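You operate a simulated robot arm through the tools that you are given. There is no shell and no other tool. Be economical: measure what you need, move in short steps, check, and stop when the job is done.

Carry out the task below with a simulated two-armed robot. There is one attempt and no reset: what you move stays moved.

JOB
Take the blue napkin from the fan bench and hang it over the rack bar.

The check looks at the end state, three seconds after you hand in, the way a careful person would. Anything else that was tipped, shoved, dropped, spilled or broken makes it a failure. Flat cloth is picked up by pressing the open fingertips on it (5 to 10 N) and closing them slowly along it; thin cloth reads only 2 to 8 mm in the jaws.

ROBOT AND FRAMES
Two 7-joint arms with two-finger parallel grippers on one trunk, on a base that drives. Base frame: it is fixed to the floor where the robot stands at the start and does not move with it; the origin is under the middle of the robot, x ahead of it, y to its left, z up. Lengths are in m, angles in rad, forces in N, time in s.
The left shoulder is at the start at [0.07, 0.163, 1.162], the right one opposite. With the tool pointing down near the work surface each hand reaches from about 0.1 to 0.7 m from the robot's upright axis, wherever it stands, measured 20 degrees to its own side. Payload 3.43 kg a hand.
The TCP of each hand is the grasp point between the finger pads, 0.034 m short of the fingertips. In the tool frame z runs along the fingers and y along their closing line. The gripper opens to 0.128 m. The fingers are 0.024 m wide and 0.012 m thick; the gripper's body (0.048 by 0.13 m) begins 0.096 m behind the TCP.
Orientation is told as [roll, pitch, yaw] about the base's x, y, z axes, in that order, counted from this pose: with the fingers straight down and closing along the base's y, the tool's x points along the base's -x, its y along +y and its z along -z.

CONTROLS
- The arms move only by the tool send_rows. It takes "left_plan", "right_plan" or both (then of equal length, played together; a hand with none holds still); each is a list of rows, each a list of 7 numbers: the gripper command, from -1 (fully open) to 1 (shut), values between in proportion, then the shift along the tool's x, y, z in cm, then the turn, a rotation vector about the tool's x, y, z in rad. In form: [[jaw, tx, ty, tz, wx, wy, wz], ...]. A call has 1 to 20 rows; each row shifts and turns the commanded pose from where the row before left it, along the tool's axes as they then stand. Each row takes 0.2 s and may step no farther than 0.05 m and 0.15 rad from the row before; otherwise, or with a gripper value out of range, the whole call is refused. Where a pose cannot be reached the arm comes as near as it can. A force on the tool above 40 N (or 10 N above the force at the start of the call, whichever is more), or a blocked arm, ends the call early, and 0.2 s more pass. The fingers move at their own pace (about 0.153 m/s each) and stop on an object; they squeeze with about 25 N. The grip force told is the motor's: it shows also when the fingers shut on nothing. Time passes only in rows, and 0.2 s behind the last, so rows that do not move let the fingers close. It gives the time, the measured TCP pose, the force on the tool (base axes), the opening and the grip force at its end, in the units of the frame above (readings bear some noise), and new pictures: "views" is both (left out), scene, wrist or none (wrist: the cameras of the hands that moved).
- Cameras (640 x 400 px; columns grow to the right, rows downward): "scene" is now at [0.1383, -0.0277, 1.4007]; the picture's right is [-0.32, -0.95, -0.00], its down [-0.44, 0.15, -0.88] and it looks along [0.84, -0.28, -0.47] (base axes); focal length 214 px, centre (320, 200). "left" rides on the left gripper at [0.076, 0.011, -0.16] in its tool frame; the picture's right is [-0.15, 0.99, 0.00], its down [-0.88, -0.13, -0.46] and it looks along [-0.45, -0.07, 0.89] (tool axes); focal length 234 px, centre (320, 200). "right" rides on the right gripper at [0.076, -0.011, -0.16] in its tool frame; the picture's right is [0.15, 0.99, 0.00], its down [-0.88, 0.13, -0.46] and it looks along [-0.45, 0.07, 0.89] (tool axes); focal length 234 px, centre (320, 200).
- lift_body(by): slides the trunk up (or, below 0, down) by that many m; the arms and the scene camera ride with it, the base frame stays. It gives what a move gives, with no picture.
- roll_base(legs): drives the robot by 1 to 6 legs, each [ahead, left, turn to the left] in m, m and rad, along the robot's own axes; the way and the turn of a leg run together, so that a leg with both is an arc; at most 1.5 m and 3.142 rad a leg. The arms and the cameras ride along, it lands a little off, and it stops where it bumps. It gives what a move gives, and a new picture of the scene camera.
- aim_head(pan, tilt): turns the head with the scene camera to pan (to the left, within 1.501 rad either way) and tilt (down, from -0.506 to 1.204), counted from straight ahead of the robot. It gives what a move gives, and a new picture of the scene camera.
- point_at(camera, pixels): for up to 12 pixels [column, row] of the newest picture of that camera ("zoom" is the newest enlarged one), the place [x, y, z] in the base frame of the surface seen there, good to about 0.002 m. No time passes.
- inspect(camera, box): a new picture of the part [left, top, right, bottom] of that camera's present view, enlarged. No time passes.
- job_done(): hands the job in; it is judged then, once.

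Keep the steps short. Do not move on a guess: measure, check each grasp and each placing, and mend mistakes. In all there are 80 turns and 260 pictures (those below and enlarged ones count). Leave the grippers open and the arms clear of the work at the hand-in unless told otherwise, and finish with a single line.

The tools are called after "Call:" as a command line: name --argument value ..., lists and objects as JSON in quotes. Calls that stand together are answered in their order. send_rows: Moves the arms, as the interface text tells. Its arguments: {"type":"object","properties":{"left_plan":{"type":"array"},"right_plan":{"type":"array"},"views":{"type":"string","enum":["both","scene","wrist","none"]}},"required":[]} The other tools are called the same way: lift_body (by) slides the trunk up or down; roll_base (legs) drives the base; aim_head (pan, tilt) turns the head that bears the scene camera; point_at (camera, pixels) gives the place of the surface under pixels of a picture; inspect (camera, box) takes an enlarged picture of a part of a camera's view; job_done () hands the job in.

At the start:

```text
time_s: 0.0
left_tool_pos: [0.5199, 0.0463, 1.4204]
left_ee_rot: [-0.001, 0.002, 0.002]
left_ft_force: [0.0, -0.4, -0.5]
left_grip_width: 0.1283
left_gripper_force: 0.1
right_tool_pos: [0.3768, -0.4281, 1.4607]
right_ee_rot: [0.001, -0.002, -0.001]
right_ft_force: [-0.3, 0.1, 0.2]
right_grip_width: 0.1282
right_gripper_force: 0.1
trunk travel left (down, up): [-0.642, 0.298]
robot x, y, heading: [0.0018, 0.0001, -0.007]
head pan, tilt: [-0.325, 0.485]
```

scene: 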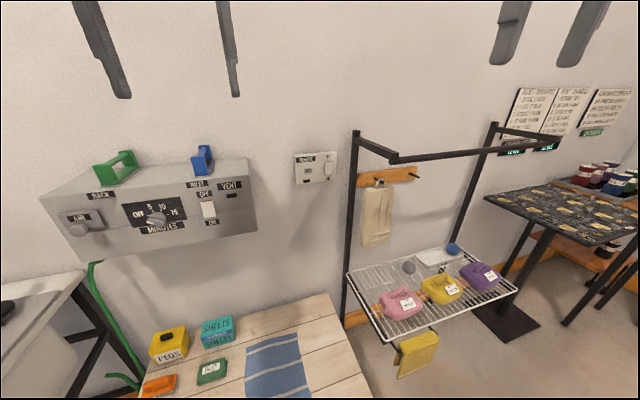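
right: 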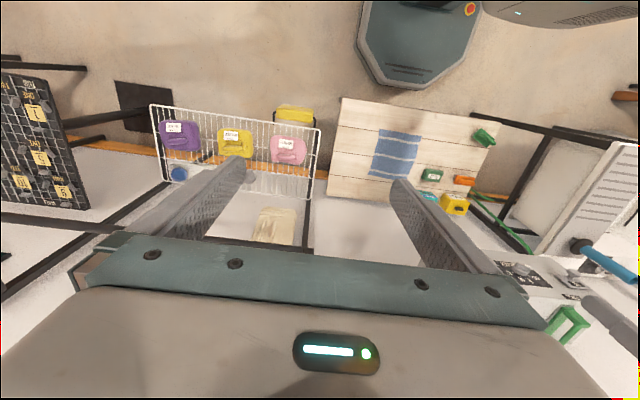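
left: 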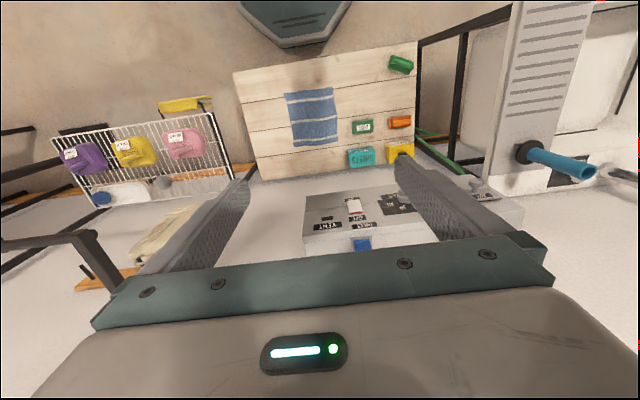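

The blue cloth lies on a wooden bench, and a black rack stands to its right. I'll tilt the head down and look more closely.

Call:
aim_head --pan -0.3 --tilt 0.85

Call:
inspect --camera "left" --box '[220, 20, 440, 200]'

```text
time_s: 0.8
left_tool_pos: [0.5196, 0.0461, 1.4216]
left_ee_rot: [0.0, -0.001, 0.004]
left_ft_force: [0.0, -0.5, 0.7]
left_grip_width: 0.1282
left_gripper_force: 0.0
right_tool_pos: [0.3776, -0.4271, 1.461]
right_ee_rot: [0.001, -0.002, -0.001]
right_ft_force: [0.8, 0.0, -0.5]
right_grip_width: 0.1282
right_gripper_force: 0.1
trunk travel left (down, up): [-0.642, 0.298]
robot x, y, heading: [0.0019, 0.0003, -0.003]
head pan, tilt: [-0.3, 0.85]
```

scene: 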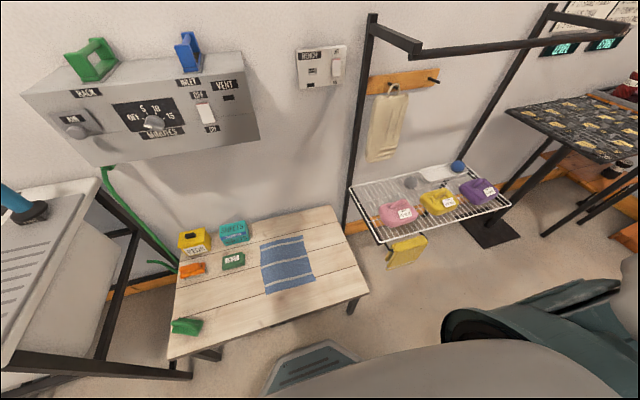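

```text
2.22 times, centred on (330, 110) of left
```

zoom: 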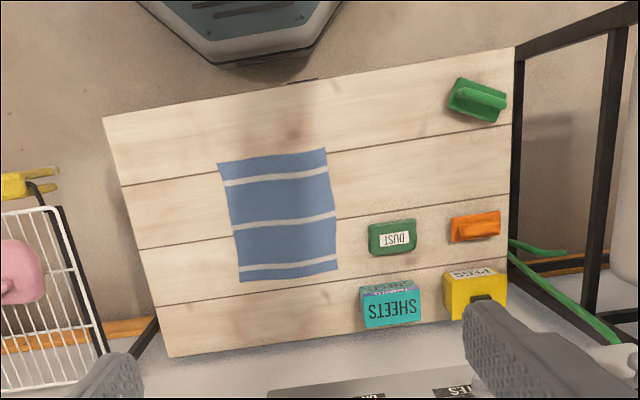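

Next I'll read the labels and measure the napkin corners, the bar and the bench.

Call:
inspect --camera "scene" --box '[20, 20, 270, 176]'

Call:
inspect --camera "scene" --box '[280, 0, 640, 225]'

Call:
point_at --camera "scene" --pixels '[[263, 243], [302, 238], [313, 279], [268, 292], [387, 33], [414, 51], [470, 46], [530, 42], [625, 27], [370, 20], [551, 7], [350, 230]]'

Call:
point_at --camera "left" --pixels '[[285, 94], [331, 88], [336, 142], [293, 147], [364, 128], [360, 158], [234, 74], [416, 40]]'

```text
2.56 times, centred on (145, 98) of scene
```

zoom: 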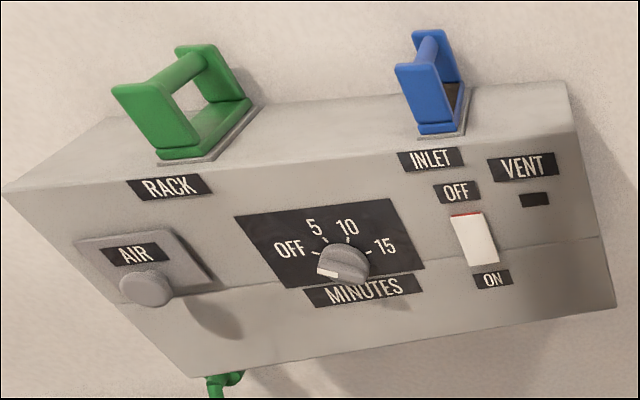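

```text
1.78 times, centred on (460, 112) of scene
```

zoom: 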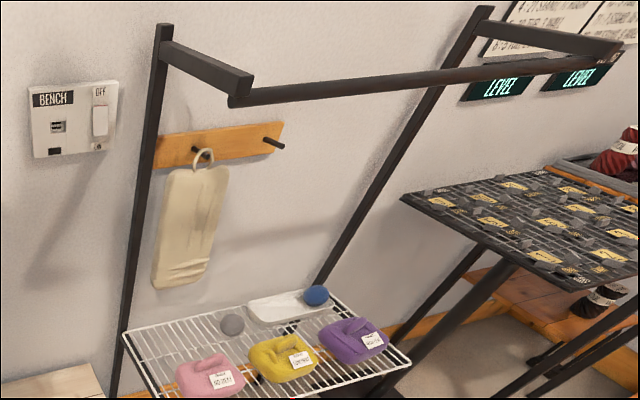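

```text
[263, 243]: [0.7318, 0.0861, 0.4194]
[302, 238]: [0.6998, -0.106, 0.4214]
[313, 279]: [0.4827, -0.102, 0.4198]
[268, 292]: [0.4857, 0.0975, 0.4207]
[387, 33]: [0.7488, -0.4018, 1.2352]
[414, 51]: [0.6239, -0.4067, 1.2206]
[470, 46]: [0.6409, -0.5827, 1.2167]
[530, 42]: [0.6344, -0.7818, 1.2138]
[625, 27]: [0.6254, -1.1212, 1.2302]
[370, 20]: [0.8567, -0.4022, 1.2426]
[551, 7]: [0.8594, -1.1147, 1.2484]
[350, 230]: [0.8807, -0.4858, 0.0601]
```

```text
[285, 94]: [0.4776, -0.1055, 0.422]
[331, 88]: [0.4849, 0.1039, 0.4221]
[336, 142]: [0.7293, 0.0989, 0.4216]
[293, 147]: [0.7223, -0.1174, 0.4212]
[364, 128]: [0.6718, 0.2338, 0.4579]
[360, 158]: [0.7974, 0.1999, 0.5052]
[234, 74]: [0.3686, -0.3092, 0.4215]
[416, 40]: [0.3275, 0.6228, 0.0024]
```

The napkin spans about x 0.48–0.73 and y −0.11–0.10 at z 0.42. The bar is at x≈0.63, z≈1.22. I want to read the BENCH panel and check for a fan.

Call:
inspect --camera "scene" --box '[285, 35, 365, 95]'

Call:
inspect --camera "scene" --box '[140, 190, 380, 340]'

Call:
aim_head --pan -0.9 --tilt 0.1

```text
6.67 times, centred on (325, 65) of scene
```

zoom: 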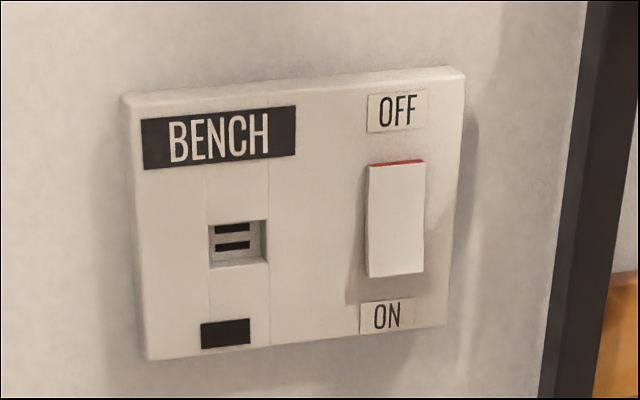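

```text
2.67 times, centred on (260, 265) of scene
```

zoom: 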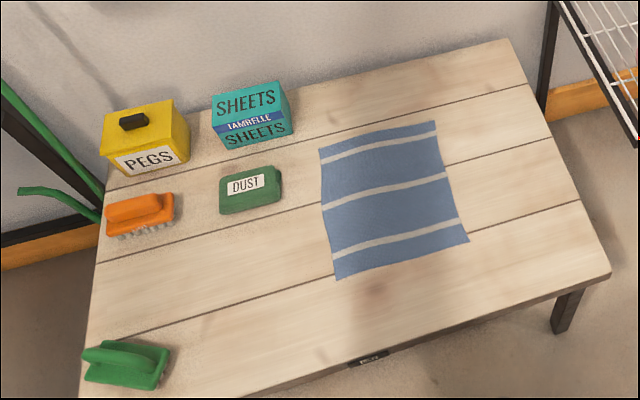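

```text
time_s: 1.9
left_tool_pos: [0.5194, 0.0467, 1.4208]
left_ee_rot: [0.0, 0.0, 0.003]
left_ft_force: [-0.4, 0.8, -0.2]
left_grip_width: 0.1281
left_gripper_force: 0.1
right_tool_pos: [0.3773, -0.427, 1.4601]
right_ee_rot: [0.001, -0.002, -0.002]
right_ft_force: [0.7, 0.9, 0.2]
right_grip_width: 0.128
right_gripper_force: 0.1
trunk travel left (down, up): [-0.642, 0.298]
robot x, y, heading: [0.0014, 0.0001, -0.005]
head pan, tilt: [-0.901, 0.099]
```

scene: 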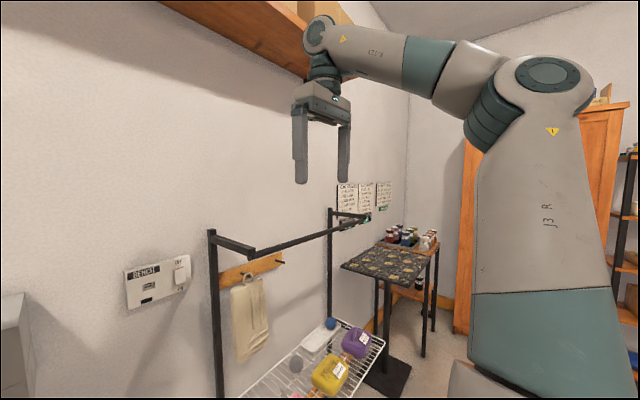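

Signs are posted on the wall at (355,195), and there's a small label on the bench's front edge. I'll zoom in on the signs.

Call:
inspect --camera "scene" --box '[328, 175, 400, 220]'

Call:
aim_head --pan 0.0 --tilt 1.0

Call:
inspect --camera "left" --box '[230, 0, 640, 200]'

```text
8.89 times, centred on (364, 198) of scene
```

zoom: 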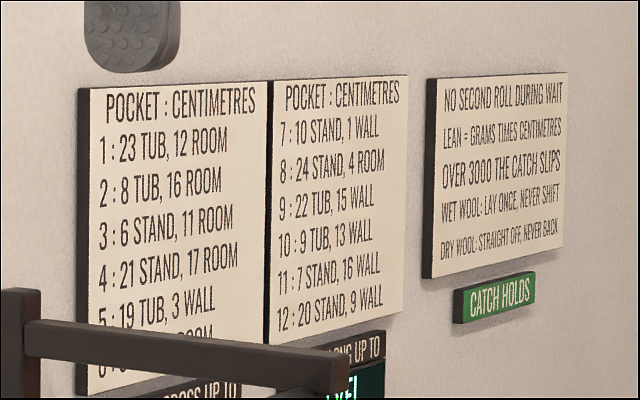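

```text
time_s: 3.1
left_tool_pos: [0.5204, 0.0471, 1.4208]
left_ee_rot: [0.0, 0.0, 0.002]
left_ft_force: [-0.3, 0.5, 0.8]
left_grip_width: 0.128
left_gripper_force: 0.1
right_tool_pos: [0.3772, -0.4266, 1.4603]
right_ee_rot: [0.0, -0.001, -0.002]
right_ft_force: [-0.3, -0.2, 0.6]
right_grip_width: 0.1281
right_gripper_force: 0.1
trunk travel left (down, up): [-0.642, 0.298]
robot x, y, heading: [0.0023, 0.0004, -0.003]
head pan, tilt: [0.0, 1.0]
```

scene: 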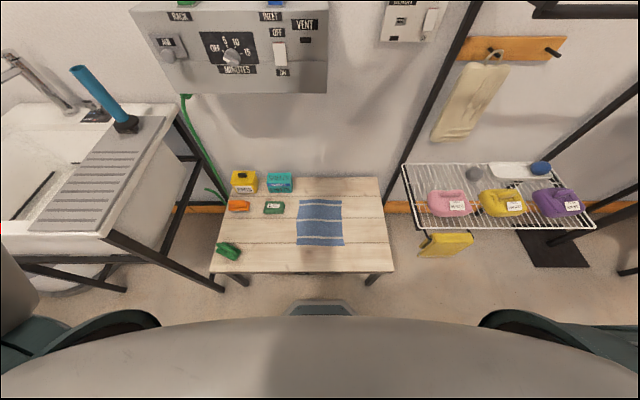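

```text
1.56 times, centred on (435, 100) of left
```

zoom: 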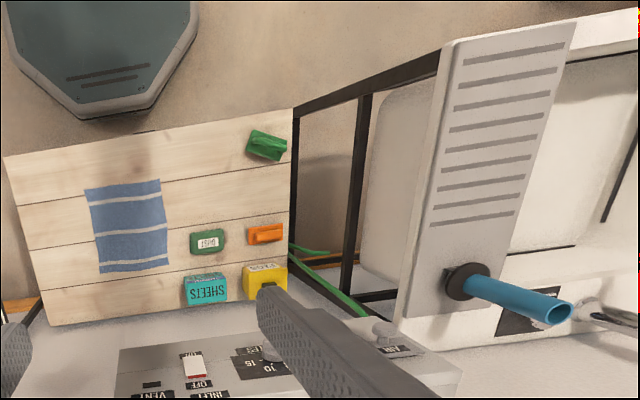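

The signs seem to concern other stations. Next I'll measure the control box above the bench, the rack parts and the clearances.

Call:
point_at --camera "scene" --pixels '[[160, 92], [327, 92], [320, 20], [240, 172], [279, 176], [273, 208], [320, 250], [299, 245], [344, 245], [450, 240], [590, 222], [320, 305]]'

Call:
inspect --camera "scene" --box '[210, 170, 410, 295]'

```text
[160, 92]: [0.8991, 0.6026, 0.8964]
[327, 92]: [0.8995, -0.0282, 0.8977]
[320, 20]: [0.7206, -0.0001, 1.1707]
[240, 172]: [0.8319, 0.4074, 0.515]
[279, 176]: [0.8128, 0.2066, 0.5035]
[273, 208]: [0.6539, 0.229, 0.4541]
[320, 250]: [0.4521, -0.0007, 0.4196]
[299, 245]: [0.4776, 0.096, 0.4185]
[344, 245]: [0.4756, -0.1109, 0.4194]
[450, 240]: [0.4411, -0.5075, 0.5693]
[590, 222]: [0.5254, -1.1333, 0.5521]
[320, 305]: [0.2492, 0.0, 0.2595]
```

```text
3.20 times, centred on (310, 232) of scene
```

zoom: 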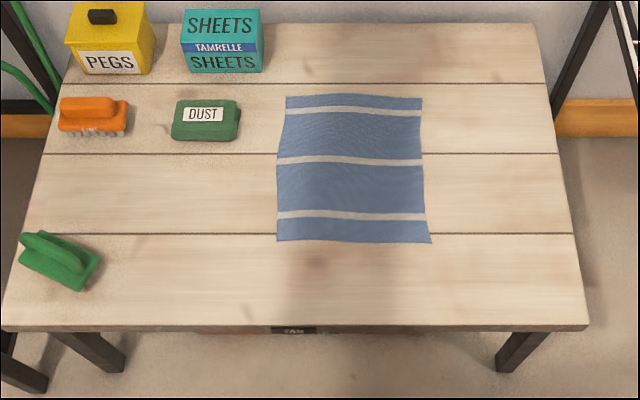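

The bench is labelled FAN, so this is the right one. The napkin's near edge is at x≈0.477, y −0.11 to 0.10. I'll lower the trunk by 0.4 m.

Call:
lift_body --by -0.4

Call:
aim_head --pan 0.0 --tilt 0.9

```text
time_s: 7.0
left_tool_pos: [0.5194, 0.0464, 1.0205]
left_ee_rot: [0.0, 0.0, 0.002]
left_ft_force: [-0.3, 0.0, 0.6]
left_grip_width: 0.128
left_gripper_force: 0.1
right_tool_pos: [0.3763, -0.4276, 1.0606]
right_ee_rot: [-0.001, -0.003, -0.001]
right_ft_force: [-0.1, -0.1, -0.3]
right_grip_width: 0.128
right_gripper_force: 0.1
trunk travel left (down, up): [-0.242, 0.698]
robot x, y, heading: [-0.002, -0.0005, -0.002]
head pan, tilt: [0.0, 1.0]
```

```text
time_s: 7.6
left_tool_pos: [0.5199, 0.0463, 1.0201]
left_ee_rot: [0.001, 0.0, 0.001]
left_ft_force: [1.0, 0.4, 0.6]
left_grip_width: 0.128
left_gripper_force: 0.1
right_tool_pos: [0.3773, -0.4273, 1.0598]
right_ee_rot: [0.001, -0.001, 0.0]
right_ft_force: [1.0, 0.8, -0.3]
right_grip_width: 0.1279
right_gripper_force: 0.1
trunk travel left (down, up): [-0.242, 0.698]
robot x, y, heading: [-0.0004, -0.0013, 0.001]
head pan, tilt: [0.0, 0.901]
```

scene: 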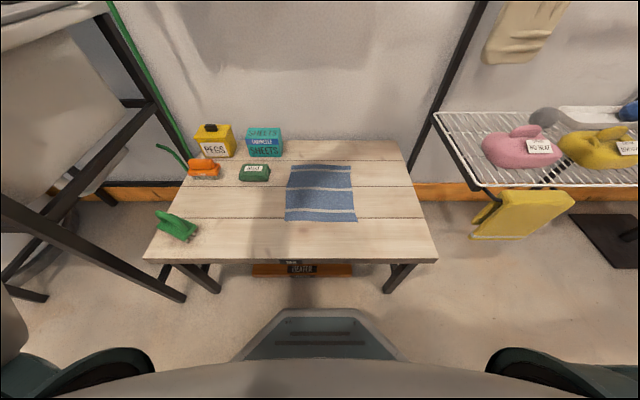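

The way is clear. I'll bring both hands to z≈0.60 above the near edge with the jaws part closed to about 0.045 m. Left goes to (0.50, 0.068), right to (0.50, −0.076).

Call:
send_rows --left_plan '[[0.3, 0.154, 0.17, 3.23, 0, 0, 0], [0.3, 0.154, 0.17, 3.23, 0, 0, 0], [0.3, 0.154, 0.17, 3.23, 0, 0, 0], [0.3, 0.154, 0.17, 3.23, 0, 0, 0], [0.3, 0.154, 0.17, 3.23, 0, 0, 0], [0.3, 0.154, 0.17, 3.23, 0, 0, 0], [0.3, 0.154, 0.17, 3.23, 0, 0, 0], [0.3, 0.154, 0.17, 3.23, 0, 0, 0], [0.3, 0.154, 0.17, 3.23, 0, 0, 0], [0.3, 0.154, 0.17, 3.23, 0, 0, 0], [0.3, 0.154, 0.17, 3.23, 0, 0, 0], [0.3, 0.154, 0.17, 3.23, 0, 0, 0], [0.3, 0.154, 0.17, 3.23, 0, 0, 0], [0.3, 0, 0, 0, 0, 0, 0]]' --right_plan '[[0.3, -0.946, 2.7, 3.54, 0, 0, 0], [0.3, -0.946, 2.7, 3.54, 0, 0, 0], [0.3, -0.946, 2.7, 3.54, 0, 0, 0], [0.3, -0.946, 2.7, 3.54, 0, 0, 0], [0.3, -0.946, 2.7, 3.54, 0, 0, 0], [0.3, -0.946, 2.7, 3.54, 0, 0, 0], [0.3, -0.946, 2.7, 3.54, 0, 0, 0], [0.3, -0.946, 2.7, 3.54, 0, 0, 0], [0.3, -0.946, 2.7, 3.54, 0, 0, 0], [0.3, -0.946, 2.7, 3.54, 0, 0, 0], [0.3, -0.946, 2.7, 3.54, 0, 0, 0], [0.3, -0.946, 2.7, 3.54, 0, 0, 0], [0.3, -0.946, 2.7, 3.54, 0, 0, 0], [0.3, 0, 0, 0, 0, 0, 0]]'

```text
time_s: 10.6
left_tool_pos: [0.4992, 0.0675, 0.5997]
left_ee_rot: [0.001, 0.0, 0.002]
left_ft_force: [-0.2, -0.4, -0.2]
left_grip_width: 0.0447
left_gripper_force: 0.1
right_tool_pos: [0.4944, -0.1224, 0.6127]
right_ee_rot: [0.004, -0.004, -0.002]
right_ft_force: [-0.3, 0.1, -0.2]
right_grip_width: 0.0447
right_gripper_force: 0.0
right hand out of reach, approached as far as the arm can: row 12, 13
trunk travel left (down, up): [-0.242, 0.698]
robot x, y, heading: [-0.0012, 0.0003, -0.0]
head pan, tilt: [0.0, 0.901]
```

scene: 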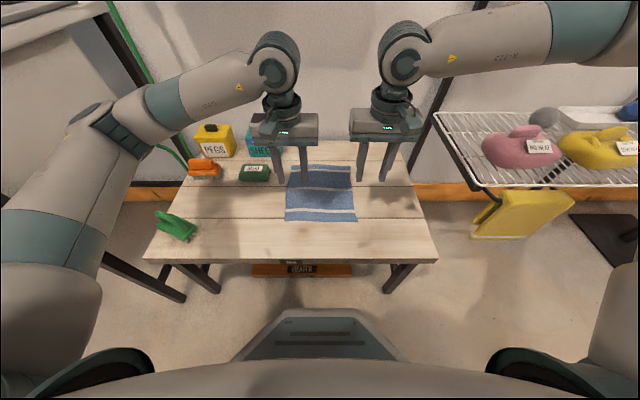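
right: 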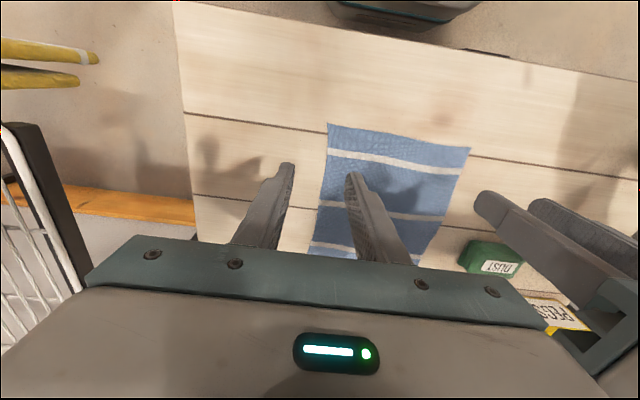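
left: 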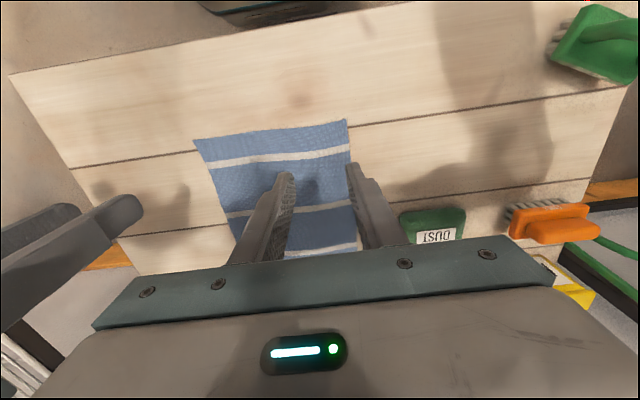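

The right arm stops at y≈−0.12 relative to the robot. I'll shift the base 5 cm left so the right hand can reach its spot. The hands are clear at z 0.6.

Call:
roll_base --legs '[[0, 0.05, 0]]'

```text
time_s: 11.6
left_tool_pos: [0.4983, 0.1175, 0.601]
left_ee_rot: [-0.004, 0.001, 0.0]
left_ft_force: [0.7, 0.7, -0.8]
left_grip_width: 0.0449
left_gripper_force: 0.0
right_tool_pos: [0.4944, -0.0714, 0.6125]
right_ee_rot: [0.0, -0.004, -0.002]
right_ft_force: [0.1, 0.4, 0.2]
right_grip_width: 0.0449
right_gripper_force: 0.1
trunk travel left (down, up): [-0.242, 0.698]
robot x, y, heading: [-0.0019, 0.0467, 0.0]
head pan, tilt: [0.0, 0.901]
```

scene: 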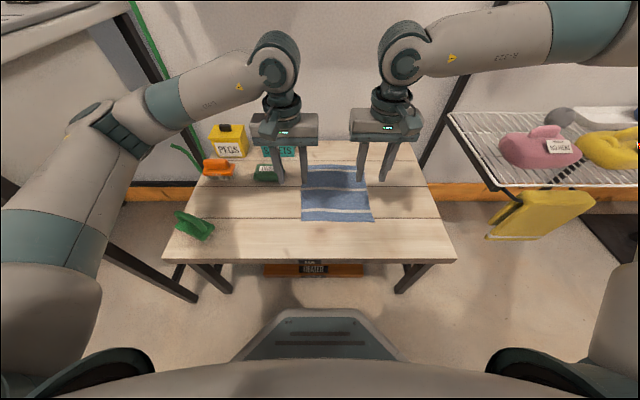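

Now I'll move the left hand back over its corner and lower both to z≈0.50.

Call:
send_rows --left_plan '[[0.3, -0.05, -1.25, 2.5, 0, 0, 0], [0.3, -0.05, -1.25, 2.5, 0, 0, 0], [0.3, -0.05, -1.25, 2.5, 0, 0, 0], [0.3, -0.05, -1.25, 2.5, 0, 0, 0], [0.3, 0, 0, 0, 0, 0, 0]]' --right_plan '[[0.3, -0.15, -0.12, 2.8, 0, 0, 0], [0.3, -0.15, -0.12, 2.8, 0, 0, 0], [0.3, -0.15, -0.12, 2.8, 0, 0, 0], [0.3, -0.15, -0.12, 2.8, 0, 0, 0], [0.3, 0, 0, 0, 0, 0, 0]]'

```text
time_s: 12.8
left_tool_pos: [0.5024, 0.068, 0.5002]
left_ee_rot: [-0.001, 0.0, 0.002]
left_ft_force: [-0.5, -0.6, -0.1]
left_grip_width: 0.0447
left_gripper_force: 0.1
right_tool_pos: [0.4954, -0.1044, 0.5115]
right_ee_rot: [0.005, -0.003, -0.001]
right_ft_force: [0.6, -0.4, -0.7]
right_grip_width: 0.0449
right_gripper_force: 0.0
right hand out of reach, approached as far as the arm can: row 1, 2, 3, 4
trunk travel left (down, up): [-0.242, 0.698]
robot x, y, heading: [0.0007, 0.0499, 0.003]
head pan, tilt: [0.0, 0.901]
```

scene: 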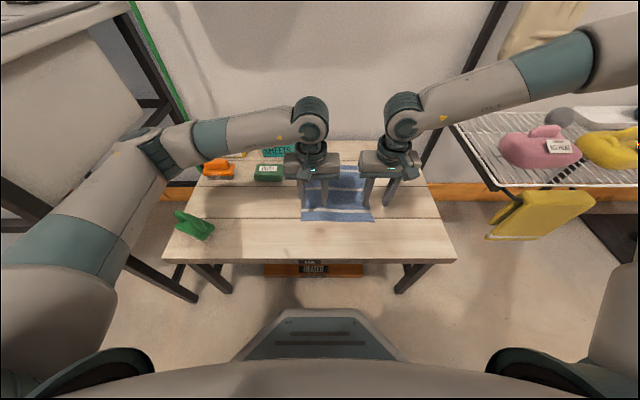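
right: 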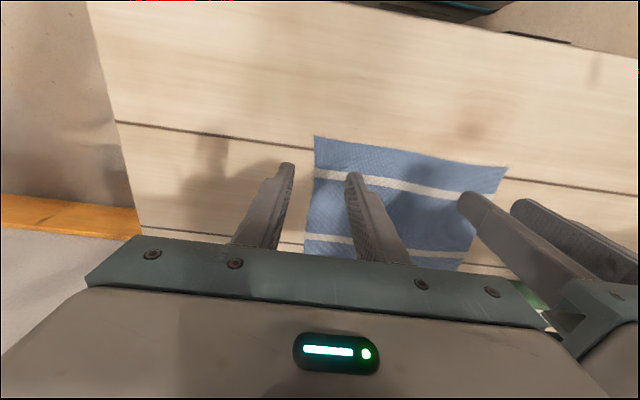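
left: 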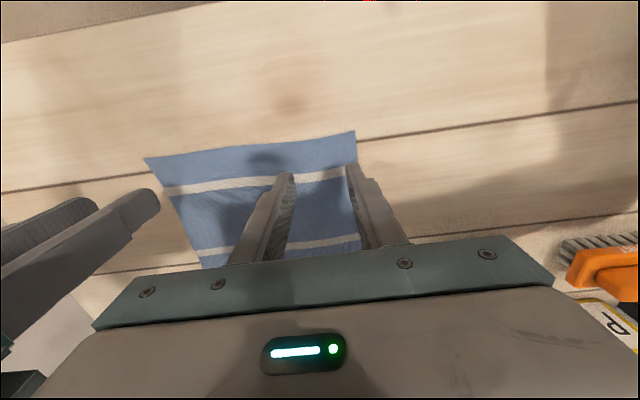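

The right arm is still short of its spot, at (0.495, −0.104). I'll shift the base another 6 cm left and bring the left hand back again.

Call:
roll_base --legs '[[0, 0.06, 0]]'

Call:
send_rows --left_plan '[[0.3, 0, -2, 0, 0, 0, 0], [0.3, 0, -2, 0, 0, 0, 0], [0.3, 0, -1.8, 0, 0, 0, 0], [0.3, 0, 0, 0, 0, 0, 0]]' --views "wrist"

```text
time_s: 13.7
left_tool_pos: [0.5027, 0.1287, 0.5001]
left_ee_rot: [-0.001, -0.001, 0.001]
left_ft_force: [-0.4, 1.2, 0.5]
left_grip_width: 0.0448
left_gripper_force: 0.1
right_tool_pos: [0.495, -0.0451, 0.5133]
right_ee_rot: [0.003, -0.003, -0.001]
right_ft_force: [0.1, 0.7, 0.0]
right_grip_width: 0.0448
right_gripper_force: 0.1
trunk travel left (down, up): [-0.242, 0.698]
robot x, y, heading: [-0.0039, 0.1102, -0.003]
head pan, tilt: [0.0, 0.901]
```

scene: 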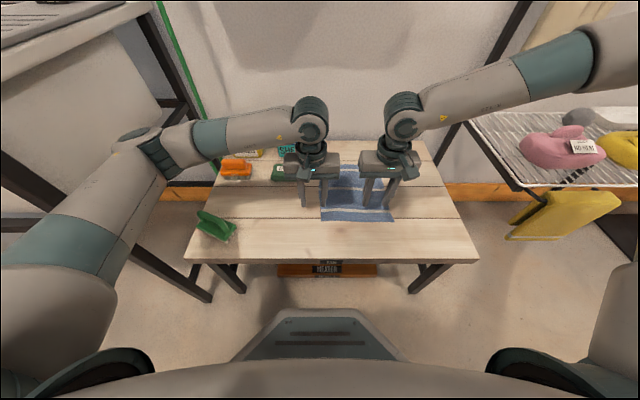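

```text
time_s: 14.5
left_tool_pos: [0.5041, 0.081, 0.499]
left_ee_rot: [0.008, 0.001, 0.003]
left_ft_force: [-0.4, 3.0, 0.7]
left_grip_width: 0.0446
left_gripper_force: 0.1
right_tool_pos: [0.4958, -0.0504, 0.5119]
right_ee_rot: [-0.005, -0.001, -0.008]
right_ft_force: [1.0, -3.2, -0.4]
right_grip_width: 0.0447
right_gripper_force: 0.0
trunk travel left (down, up): [-0.242, 0.698]
robot x, y, heading: [-0.0005, 0.107, -0.003]
head pan, tilt: [0.0, 0.901]
stopped in row 3 (left hand): the force on the tool passed its limit (the readings are from after the stop); the commanded pose is now the measured one
```

left: 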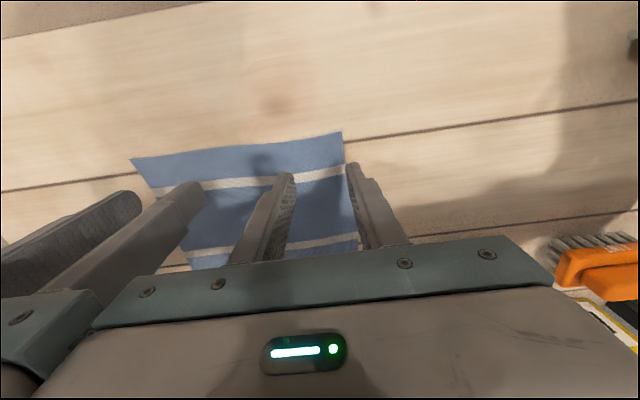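

The two bodies touched because the right hand was still at y −0.05. I'll move the right hand outward to y −0.077, then the left hand in to 0.068.

Call:
send_rows --right_plan '[[0.3, 0, -1.4, 0, 0, 0, 0], [0.3, -0.4, -1.3, 1.0, 0, 0, 0], [0.3, 0, 0, 0, 0, 0, 0], [0.3, 0, 0, 0, 0, 0, 0]]' --left_plan '[[0.3, 0, 0, 0, 0, 0, 0], [0.3, 0.2, -0.6, 0, 0, 0, 0], [0.3, 0.2, -0.7, 0, 0, 0, 0], [0.3, 0, 0, 0, 0, 0, 0]]' --views "wrist"

```text
time_s: 15.5
left_tool_pos: [0.4998, 0.0692, 0.5005]
left_ee_rot: [0.008, 0.002, 0.005]
left_ft_force: [-0.1, 0.3, 0.1]
left_grip_width: 0.0447
left_gripper_force: 0.1
right_tool_pos: [0.5003, -0.0774, 0.5014]
right_ee_rot: [-0.004, -0.002, -0.008]
right_ft_force: [-0.6, -0.6, -0.6]
right_grip_width: 0.0448
right_gripper_force: 0.1
trunk travel left (down, up): [-0.242, 0.698]
robot x, y, heading: [0.0013, 0.1083, -0.001]
head pan, tilt: [0.0, 0.901]
```

right: 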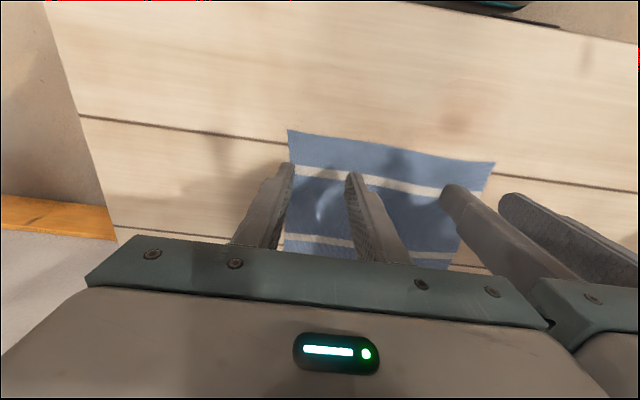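
left: 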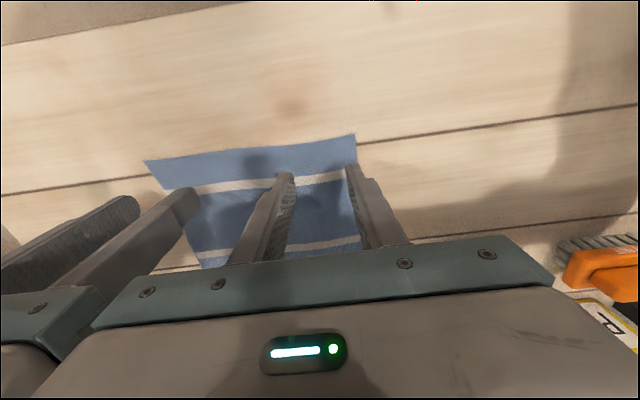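

Both are in position, with the fingertips about 4.5 cm above the cloth. I'll lower 4 cm first.

Call:
send_rows --right_plan '[[0.3, 0, 0, 2, 0, 0, 0], [0.3, 0, 0, 2, 0, 0, 0], [0.3, 0, 0, 0.2, 0, 0, 0], [0.3, 0, 0, 0, 0, 0, 0]]' --left_plan '[[0.3, 0, 0, 2, 0, 0, 0], [0.3, 0, 0, 2, 0, 0, 0], [0.3, 0, 0, 0.2, 0, 0, 0], [0.3, 0, 0, 0, 0, 0, 0]]' --views "wrist"

```text
time_s: 16.5
left_tool_pos: [0.4997, 0.0678, 0.458]
left_ee_rot: [0.01, 0.001, 0.004]
left_ft_force: [0.8, -0.6, -0.2]
left_grip_width: 0.0449
left_gripper_force: 0.0
right_tool_pos: [0.5007, -0.0792, 0.461]
right_ee_rot: [-0.003, -0.001, -0.005]
right_ft_force: [0.6, 0.2, 0.2]
right_grip_width: 0.0448
right_gripper_force: 0.0
right hand out of reach, approached as far as the arm can: row 3
trunk travel left (down, up): [-0.242, 0.698]
robot x, y, heading: [-0.0002, 0.1109, -0.001]
head pan, tilt: [0.0, 0.901]
```

right: 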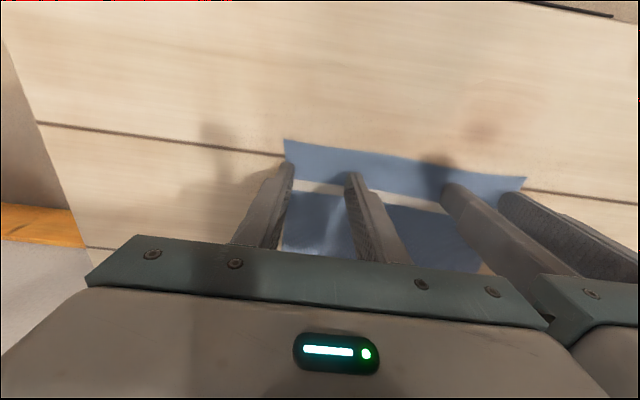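
left: 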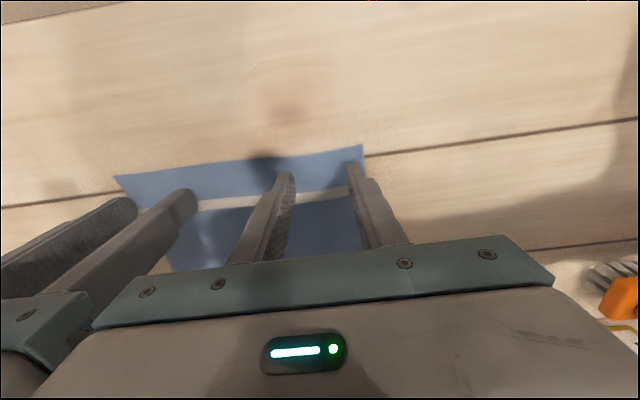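

The right arm is at its limit in z again. I'll raise both hands 12 cm and lower the trunk 12 cm to gain working range.

Call:
send_rows --right_plan '[[0.3, 0, 0, -4, 0, 0, 0], [0.3, 0, 0, -4, 0, 0, 0], [0.3, 0, 0, -4, 0, 0, 0]]' --left_plan '[[0.3, 0, 0, -4, 0, 0, 0], [0.3, 0, 0, -4, 0, 0, 0], [0.3, 0, 0, -4, 0, 0, 0]]' --views "none"

Call:
lift_body --by -0.12

```text
time_s: 17.3
left_tool_pos: [0.5004, 0.0673, 0.5775]
left_ee_rot: [0.009, 0.001, 0.004]
left_ft_force: [-0.3, -0.2, -0.2]
left_grip_width: 0.0449
left_gripper_force: 0.0
right_tool_pos: [0.4986, -0.0798, 0.5854]
right_ee_rot: [-0.004, -0.001, -0.007]
right_ft_force: [-0.2, 0.3, 0.0]
right_grip_width: 0.045
right_gripper_force: 0.1
trunk travel left (down, up): [-0.242, 0.698]
robot x, y, heading: [-0.0003, 0.1113, 0.002]
head pan, tilt: [0.0, 0.901]
```

```text
time_s: 18.8
left_tool_pos: [0.5011, 0.0672, 0.4569]
left_ee_rot: [0.01, 0.0, 0.004]
left_ft_force: [0.2, -0.4, 0.8]
left_grip_width: 0.0449
left_gripper_force: 0.0
right_tool_pos: [0.4985, -0.0793, 0.4641]
right_ee_rot: [-0.003, -0.001, -0.008]
right_ft_force: [-0.6, 0.6, 0.2]
right_grip_width: 0.0446
right_gripper_force: 0.0
trunk travel left (down, up): [-0.122, 0.818]
robot x, y, heading: [0.0002, 0.1083, -0.003]
head pan, tilt: [0.0, 0.901]
```

Now a fine approach: right down 7 mm to match the left, then both down 2 mm.

Call:
send_rows --right_plan '[[0.3, 0, 0.2, 0.4, 0, 0, 0], [0.3, 0, 0, 0.3, 0, 0, 0], [0.3, 0, 0, 0.2, 0, 0, 0], [0.3, 0, 0, 0, 0, 0, 0]]' --left_plan '[[0.3, 0, 0, 0, 0, 0, 0], [0.3, 0, 0, 0, 0, 0, 0], [0.3, 0, 0, 0.2, 0, 0, 0], [0.3, 0, 0, 0, 0, 0, 0]]' --views "none"

```text
time_s: 19.8
left_tool_pos: [0.5021, 0.0671, 0.4549]
left_ee_rot: [0.009, -0.001, 0.003]
left_ft_force: [1.1, -0.1, 1.3]
left_grip_width: 0.0447
left_gripper_force: 0.1
right_tool_pos: [0.4987, -0.078, 0.4562]
right_ee_rot: [-0.002, -0.003, -0.007]
right_ft_force: [-0.8, 0.4, 0.2]
right_grip_width: 0.0447
right_gripper_force: 0.0
trunk travel left (down, up): [-0.122, 0.818]
robot x, y, heading: [-0.0005, 0.1078, -0.003]
head pan, tilt: [0.0, 0.901]
```

The left hand is just touching at 1.3 N. I'll go down in 1–2 mm steps.

Call:
send_rows --right_plan '[[0.3, 0, 0, 0.2, 0, 0, 0], [0.3, 0, 0, 0.1, 0, 0, 0], [0.3, 0, 0, 0, 0, 0, 0]]' --left_plan '[[0.3, 0, 0, 0.1, 0, 0, 0], [0.3, 0, 0, 0.1, 0, 0, 0], [0.3, 0, 0, 0, 0, 0, 0]]' --views "none"

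```text
time_s: 20.6
left_tool_pos: [0.5014, 0.0679, 0.4543]
left_ee_rot: [0.008, -0.003, 0.006]
left_ft_force: [2.9, 0.9, 12.8]
left_grip_width: 0.0444
left_gripper_force: 0.1
right_tool_pos: [0.4989, -0.0766, 0.4544]
right_ee_rot: [-0.003, -0.005, -0.009]
right_ft_force: [-2.2, -2.0, 16.1]
right_grip_width: 0.0447
right_gripper_force: 0.1
trunk travel left (down, up): [-0.122, 0.818]
robot x, y, heading: [0.0023, 0.1105, -0.001]
head pan, tilt: [0.0, 0.901]
```

The press is a little hard at 13 and 16 N. I'll ease off about 1 mm to 7–9 N, then close slowly along the cloth.

Call:
send_rows --right_plan '[[0.3, 0, 0, -0.12, 0, 0, 0], [0.35, 0, 0, 0, 0, 0, 0], [0.4, 0, 0, 0, 0, 0, 0], [0.45, 0, 0, 0, 0, 0, 0], [0.5, 0, 0, 0, 0, 0, 0], [0.55, 0, 0, 0, 0, 0, 0], [0.6, 0, 0, 0, 0, 0, 0], [0.65, 0, 0, 0, 0, 0, 0], [0.7, 0, 0, 0, 0, 0, 0], [0.75, 0, 0, 0, 0, 0, 0], [0.8, 0, 0, 0, 0, 0, 0], [0.85, 0, 0, 0, 0, 0, 0], [0.9, 0, 0, 0, 0, 0, 0], [0.95, 0, 0, 0, 0, 0, 0], [1, 0, 0, 0, 0, 0, 0], [1, 0, 0, 0, 0, 0, 0], [1, 0, 0, 0, 0, 0, 0]]' --left_plan '[[0.3, 0, 0, -0.07, 0, 0, 0], [0.35, 0, 0, 0, 0, 0, 0], [0.4, 0, 0, 0, 0, 0, 0], [0.45, 0, 0, 0, 0, 0, 0], [0.5, 0, 0, 0, 0, 0, 0], [0.55, 0, 0, 0, 0, 0, 0], [0.6, 0, 0, 0, 0, 0, 0], [0.65, 0, 0, 0, 0, 0, 0], [0.7, 0, 0, 0, 0, 0, 0], [0.75, 0, 0, 0, 0, 0, 0], [0.8, 0, 0, 0, 0, 0, 0], [0.85, 0, 0, 0, 0, 0, 0], [0.9, 0, 0, 0, 0, 0, 0], [0.95, 0, 0, 0, 0, 0, 0], [1, 0, 0, 0, 0, 0, 0], [1, 0, 0, 0, 0, 0, 0], [1, 0, 0, 0, 0, 0, 0]]' --views "both"

```text
time_s: 24.2
left_tool_pos: [0.5005, 0.0682, 0.455]
left_ee_rot: [0.01, -0.002, 0.004]
left_ft_force: [0.2, 3.1, 22.3]
left_grip_width: 0.0018
left_gripper_force: 24.6
right_tool_pos: [0.4995, -0.0775, 0.4553]
right_ee_rot: [-0.006, -0.004, -0.008]
right_ft_force: [-0.7, -0.3, 4.1]
right_grip_width: 0.0
right_gripper_force: 25.0
trunk travel left (down, up): [-0.122, 0.818]
robot x, y, heading: [-0.0001, 0.1094, 0.001]
head pan, tilt: [0.0, 0.901]
```

scene: 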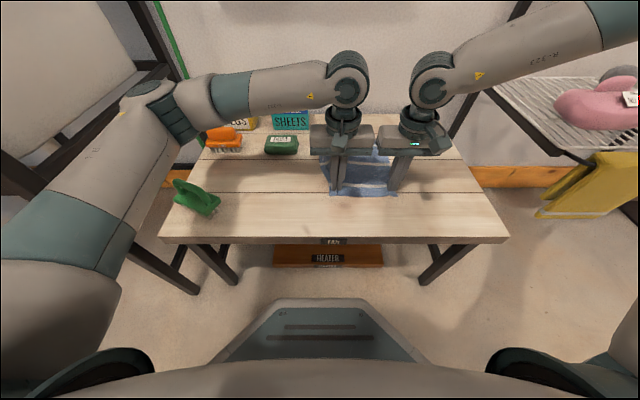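
right: 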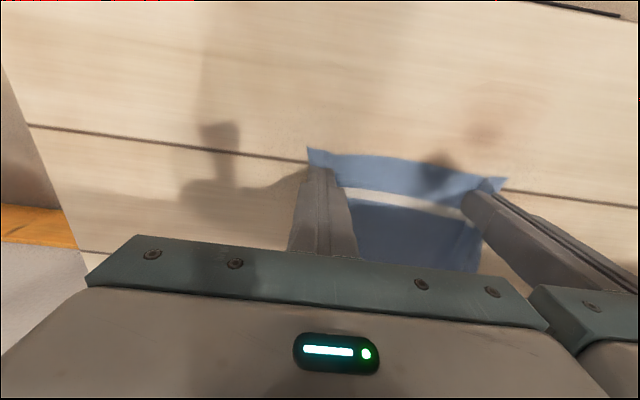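
left: 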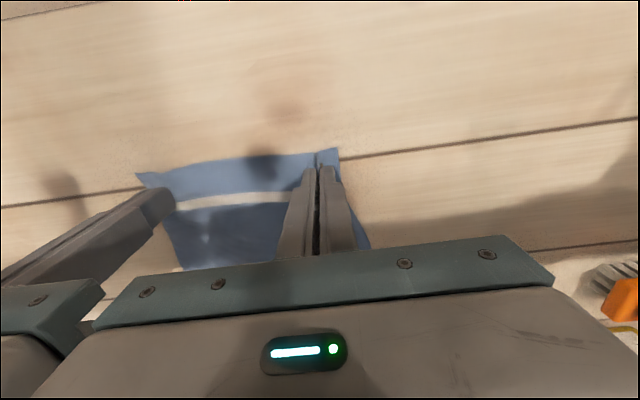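

The left jaws read 1.8 mm, so they hold cloth. The right jaws read 0, a miss. I'll raise and open the right hand, then measure where the corner is now.

Call:
send_rows --right_plan '[[1, 0, 0, -2, 0, 0, 0], [0.3, 0, 0, -3, 0, 0, 0], [0.3, 0, -2, -3, 0, 0, 0], [0.3, 0, -3, 0, 0, 0, 0]]' --left_plan '[[1, 0, 0, -0.2, 0, 0, 0], [1, 0, 0, 0, 0, 0, 0], [1, 0, 0, 0, 0, 0, 0], [1, 0, 0, 0, 0, 0, 0]]' --views "both"

Call:
inspect --camera "right" --box '[200, 80, 560, 305]'

Call:
inspect --camera "left" --box '[100, 120, 400, 308]'

```text
time_s: 25.2
left_tool_pos: [0.5011, 0.0672, 0.4549]
left_ee_rot: [0.009, 0.001, 0.004]
left_ft_force: [-0.1, -0.3, 0.7]
left_grip_width: 0.0021
left_gripper_force: 25.0
right_tool_pos: [0.5001, -0.126, 0.5331]
right_ee_rot: [-0.003, -0.001, -0.008]
right_ft_force: [0.2, 0.2, 0.0]
right_grip_width: 0.0448
right_gripper_force: 0.0
trunk travel left (down, up): [-0.122, 0.818]
robot x, y, heading: [-0.0003, 0.1115, 0.001]
head pan, tilt: [0.0, 0.901]
```

scene: 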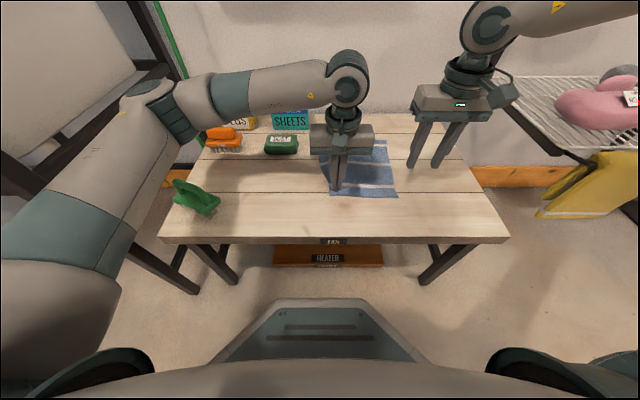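
right: 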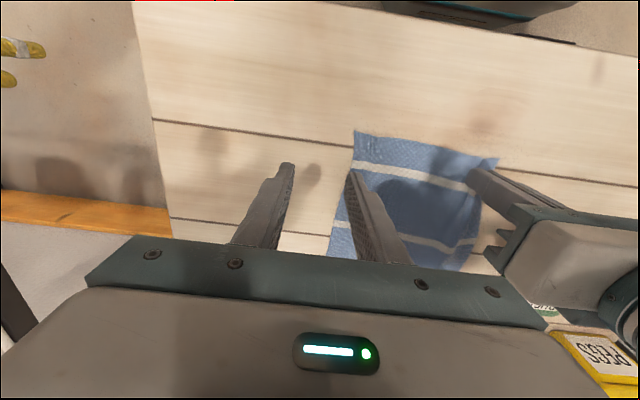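
left: 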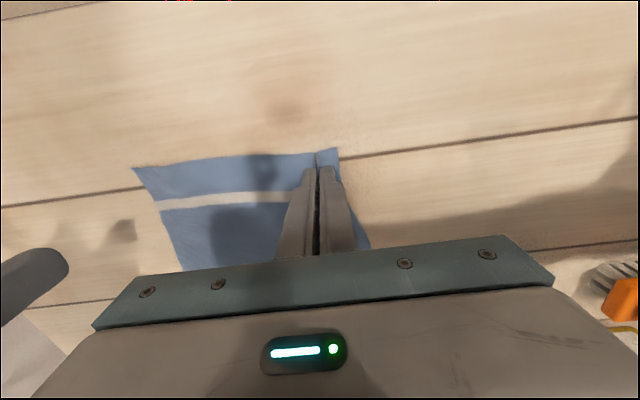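

```text
1.78 times, centred on (380, 192) of right
```

zoom: 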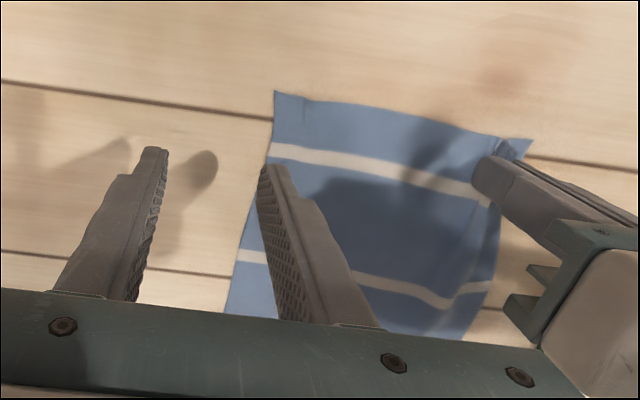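

```text
2.13 times, centred on (250, 214) of left
```

zoom: 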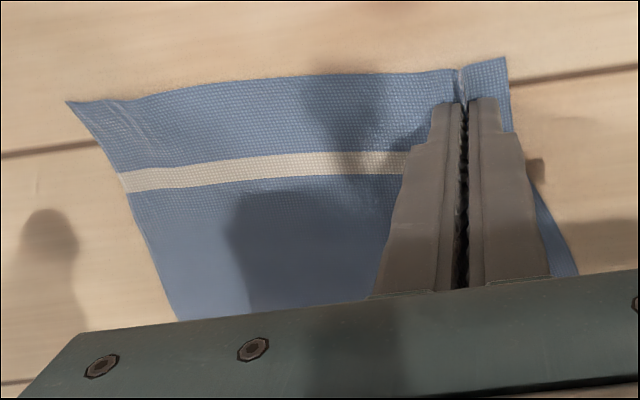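

The left hand holds a fold near its corner. I'll measure the right corner and edge.

Call:
point_at --camera "right" --pixels '[[357, 134], [375, 140], [352, 162], [345, 195], [335, 240], [495, 160]]'

```text
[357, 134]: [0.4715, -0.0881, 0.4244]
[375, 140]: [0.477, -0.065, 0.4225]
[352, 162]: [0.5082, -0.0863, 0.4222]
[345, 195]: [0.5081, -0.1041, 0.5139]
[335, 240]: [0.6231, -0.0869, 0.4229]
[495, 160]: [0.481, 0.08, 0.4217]
```

The right edge is now at y≈−0.087, too close for both bodies to fit side by side. I'll yaw the right hand about 90° counter-clockwise so it closes along x and its camera faces outward.

Call:
send_rows --right_plan '[[0.45, 0, 0, -0.3, 0, 0, -0.145], [0.45, 0, 0, -0.3, 0, 0, -0.145], [0.45, 0, 0, 0, 0, 0, -0.145], [0.45, 0, 0, 0, 0, 0, -0.145], [0.45, 0, 0, 0, 0, 0, -0.145], [0.45, 0, 0, 0, 0, 0, -0.145], [0.45, 0, 0, 0, 0, 0, -0.145], [0.45, 0, 0, 0, 0, 0, -0.145], [0.45, 0, 0, 0, 0, 0, -0.145], [0.45, 0, 0, 0, 0, 0, -0.145], [0.45, 0, 0, 0, 0, 0, -0.12], [0.45, 0, 0, 0, 0, 0, 0]]' --views "both"

```text
time_s: 27.8
left_tool_pos: [0.5021, 0.0681, 0.4555]
left_ee_rot: [0.008, 0.002, 0.003]
left_ft_force: [0.5, -0.4, 0.0]
left_grip_width: 0.0019
left_gripper_force: 24.8
right_tool_pos: [0.3868, -0.038, 0.5297]
right_ee_rot: [-0.006, 0.009, 1.556]
right_ft_force: [0.5, 0.8, 0.0]
right_grip_width: 0.0352
right_gripper_force: 0.0
right hand out of reach, approached as far as the arm can: row 8, 9, 10, 11
trunk travel left (down, up): [-0.122, 0.818]
robot x, y, heading: [-0.0013, 0.109, -0.004]
head pan, tilt: [0.0, 0.901]
```

scene: 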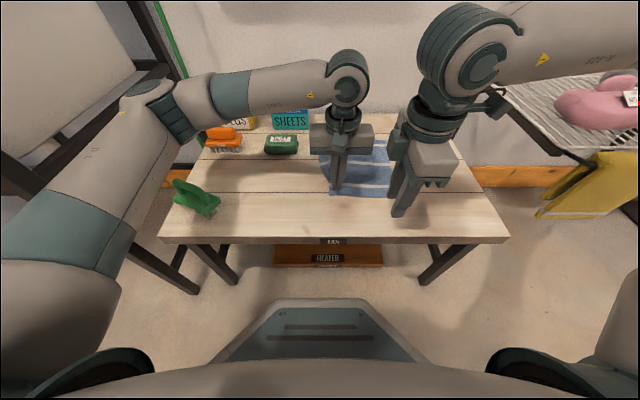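
right: 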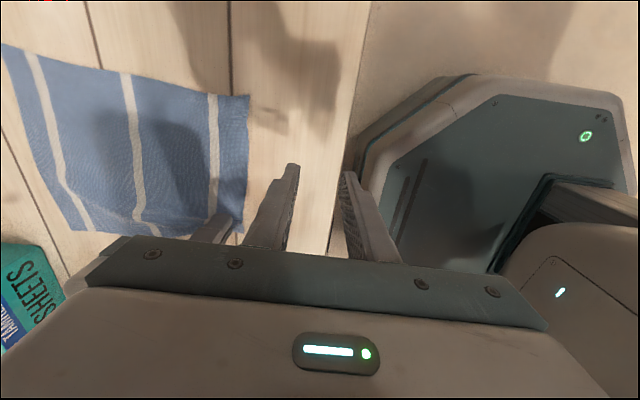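

Yaw +90° pulls the right arm off position, so I'll turn it back. To make room instead, I'll raise the left hand 1 cm and lean its body outward (+y) about the pinch by 0.45 rad.

Call:
send_rows --right_plan '[[0.4, 3, 0, 0, 0, 0, 0], [0.4, 3, 0, 0, 0, 0, 0], [0.4, 0, 0, 0, 0, 0, 0.145], [0.4, 0, 0, 0, 0, 0, 0.145], [0.4, 0, 0, 0, 0, 0, 0.145], [0.4, 0, 0, 0, 0, 0, 0.145], [0.4, 0, 0, 0, 0, 0, 0.145], [0.4, 0, 0, 0, 0, 0, 0.145], [0.4, 0, 0, 0, 0, 0, 0.145], [0.4, 0, 0, 0, 0, 0, 0.145], [0.4, 0, 0, 0, 0, 0, 0.145], [0.4, 0, 0, 0, 0, 0, 0.145], [0.4, 0, 0, 0, 0, 0, 0.115], [0.4, 0, 0, 0, 0, 0, 0]]' --left_plan '[[1, 0, 0, -0.5, 0, 0, 0], [1, 0, 0, -0.5, 0, 0, 0], [1, 0, 0, 0, 0.05, 0, 0], [1, 0, 0, 0, 0.05, 0, 0], [1, 0, 0, 0, 0.05, 0, 0], [1, 0, 0, 0, 0.05, 0, 0], [1, 0, 0, 0, 0.05, 0, 0], [1, 0, 0, 0, 0.05, 0, 0], [1, 0, 0, 0, 0.05, 0, 0], [1, 0, 0, 0, 0.05, 0, 0], [1, 0, 0, 0, 0.05, 0, 0], [1, 0, 0, 0, 0, 0, 0], [1, 0, 0, 0, 0, 0, 0], [1, 0, 0, 0, 0, 0, 0]]' --views "both"

```text
time_s: 30.8
left_tool_pos: [0.5016, 0.0676, 0.4671]
left_ee_rot: [-0.442, 0.003, 0.004]
left_ft_force: [-0.1, 0.2, -0.5]
left_grip_width: 0.002
left_gripper_force: 25.1
right_tool_pos: [0.358, -0.076, 0.528]
right_ee_rot: [-0.004, -0.002, -0.003]
right_ft_force: [0.9, -0.2, 0.2]
right_grip_width: 0.0384
right_gripper_force: 0.1
right hand out of reach, approached as far as the arm can: row 1, 2
trunk travel left (down, up): [-0.122, 0.818]
robot x, y, heading: [0.0022, 0.1121, -0.005]
head pan, tilt: [0.0, 0.901]
```

scene: 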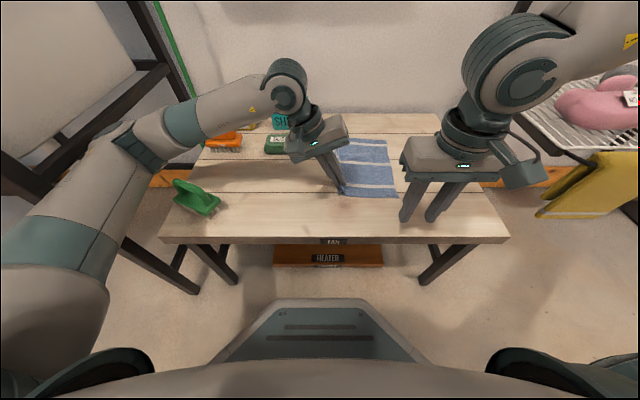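
right: 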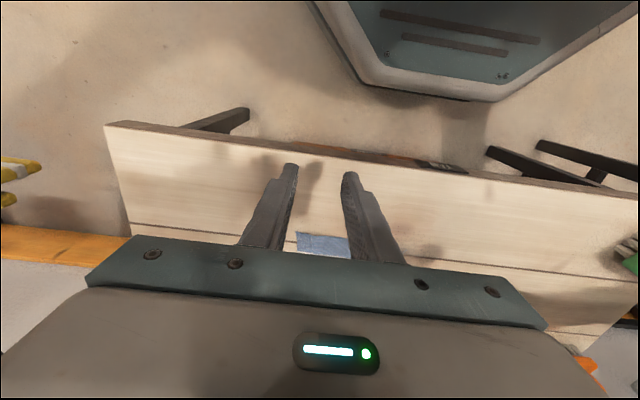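
left: 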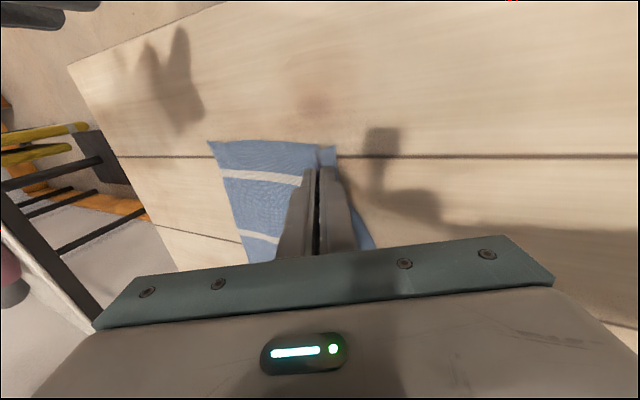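

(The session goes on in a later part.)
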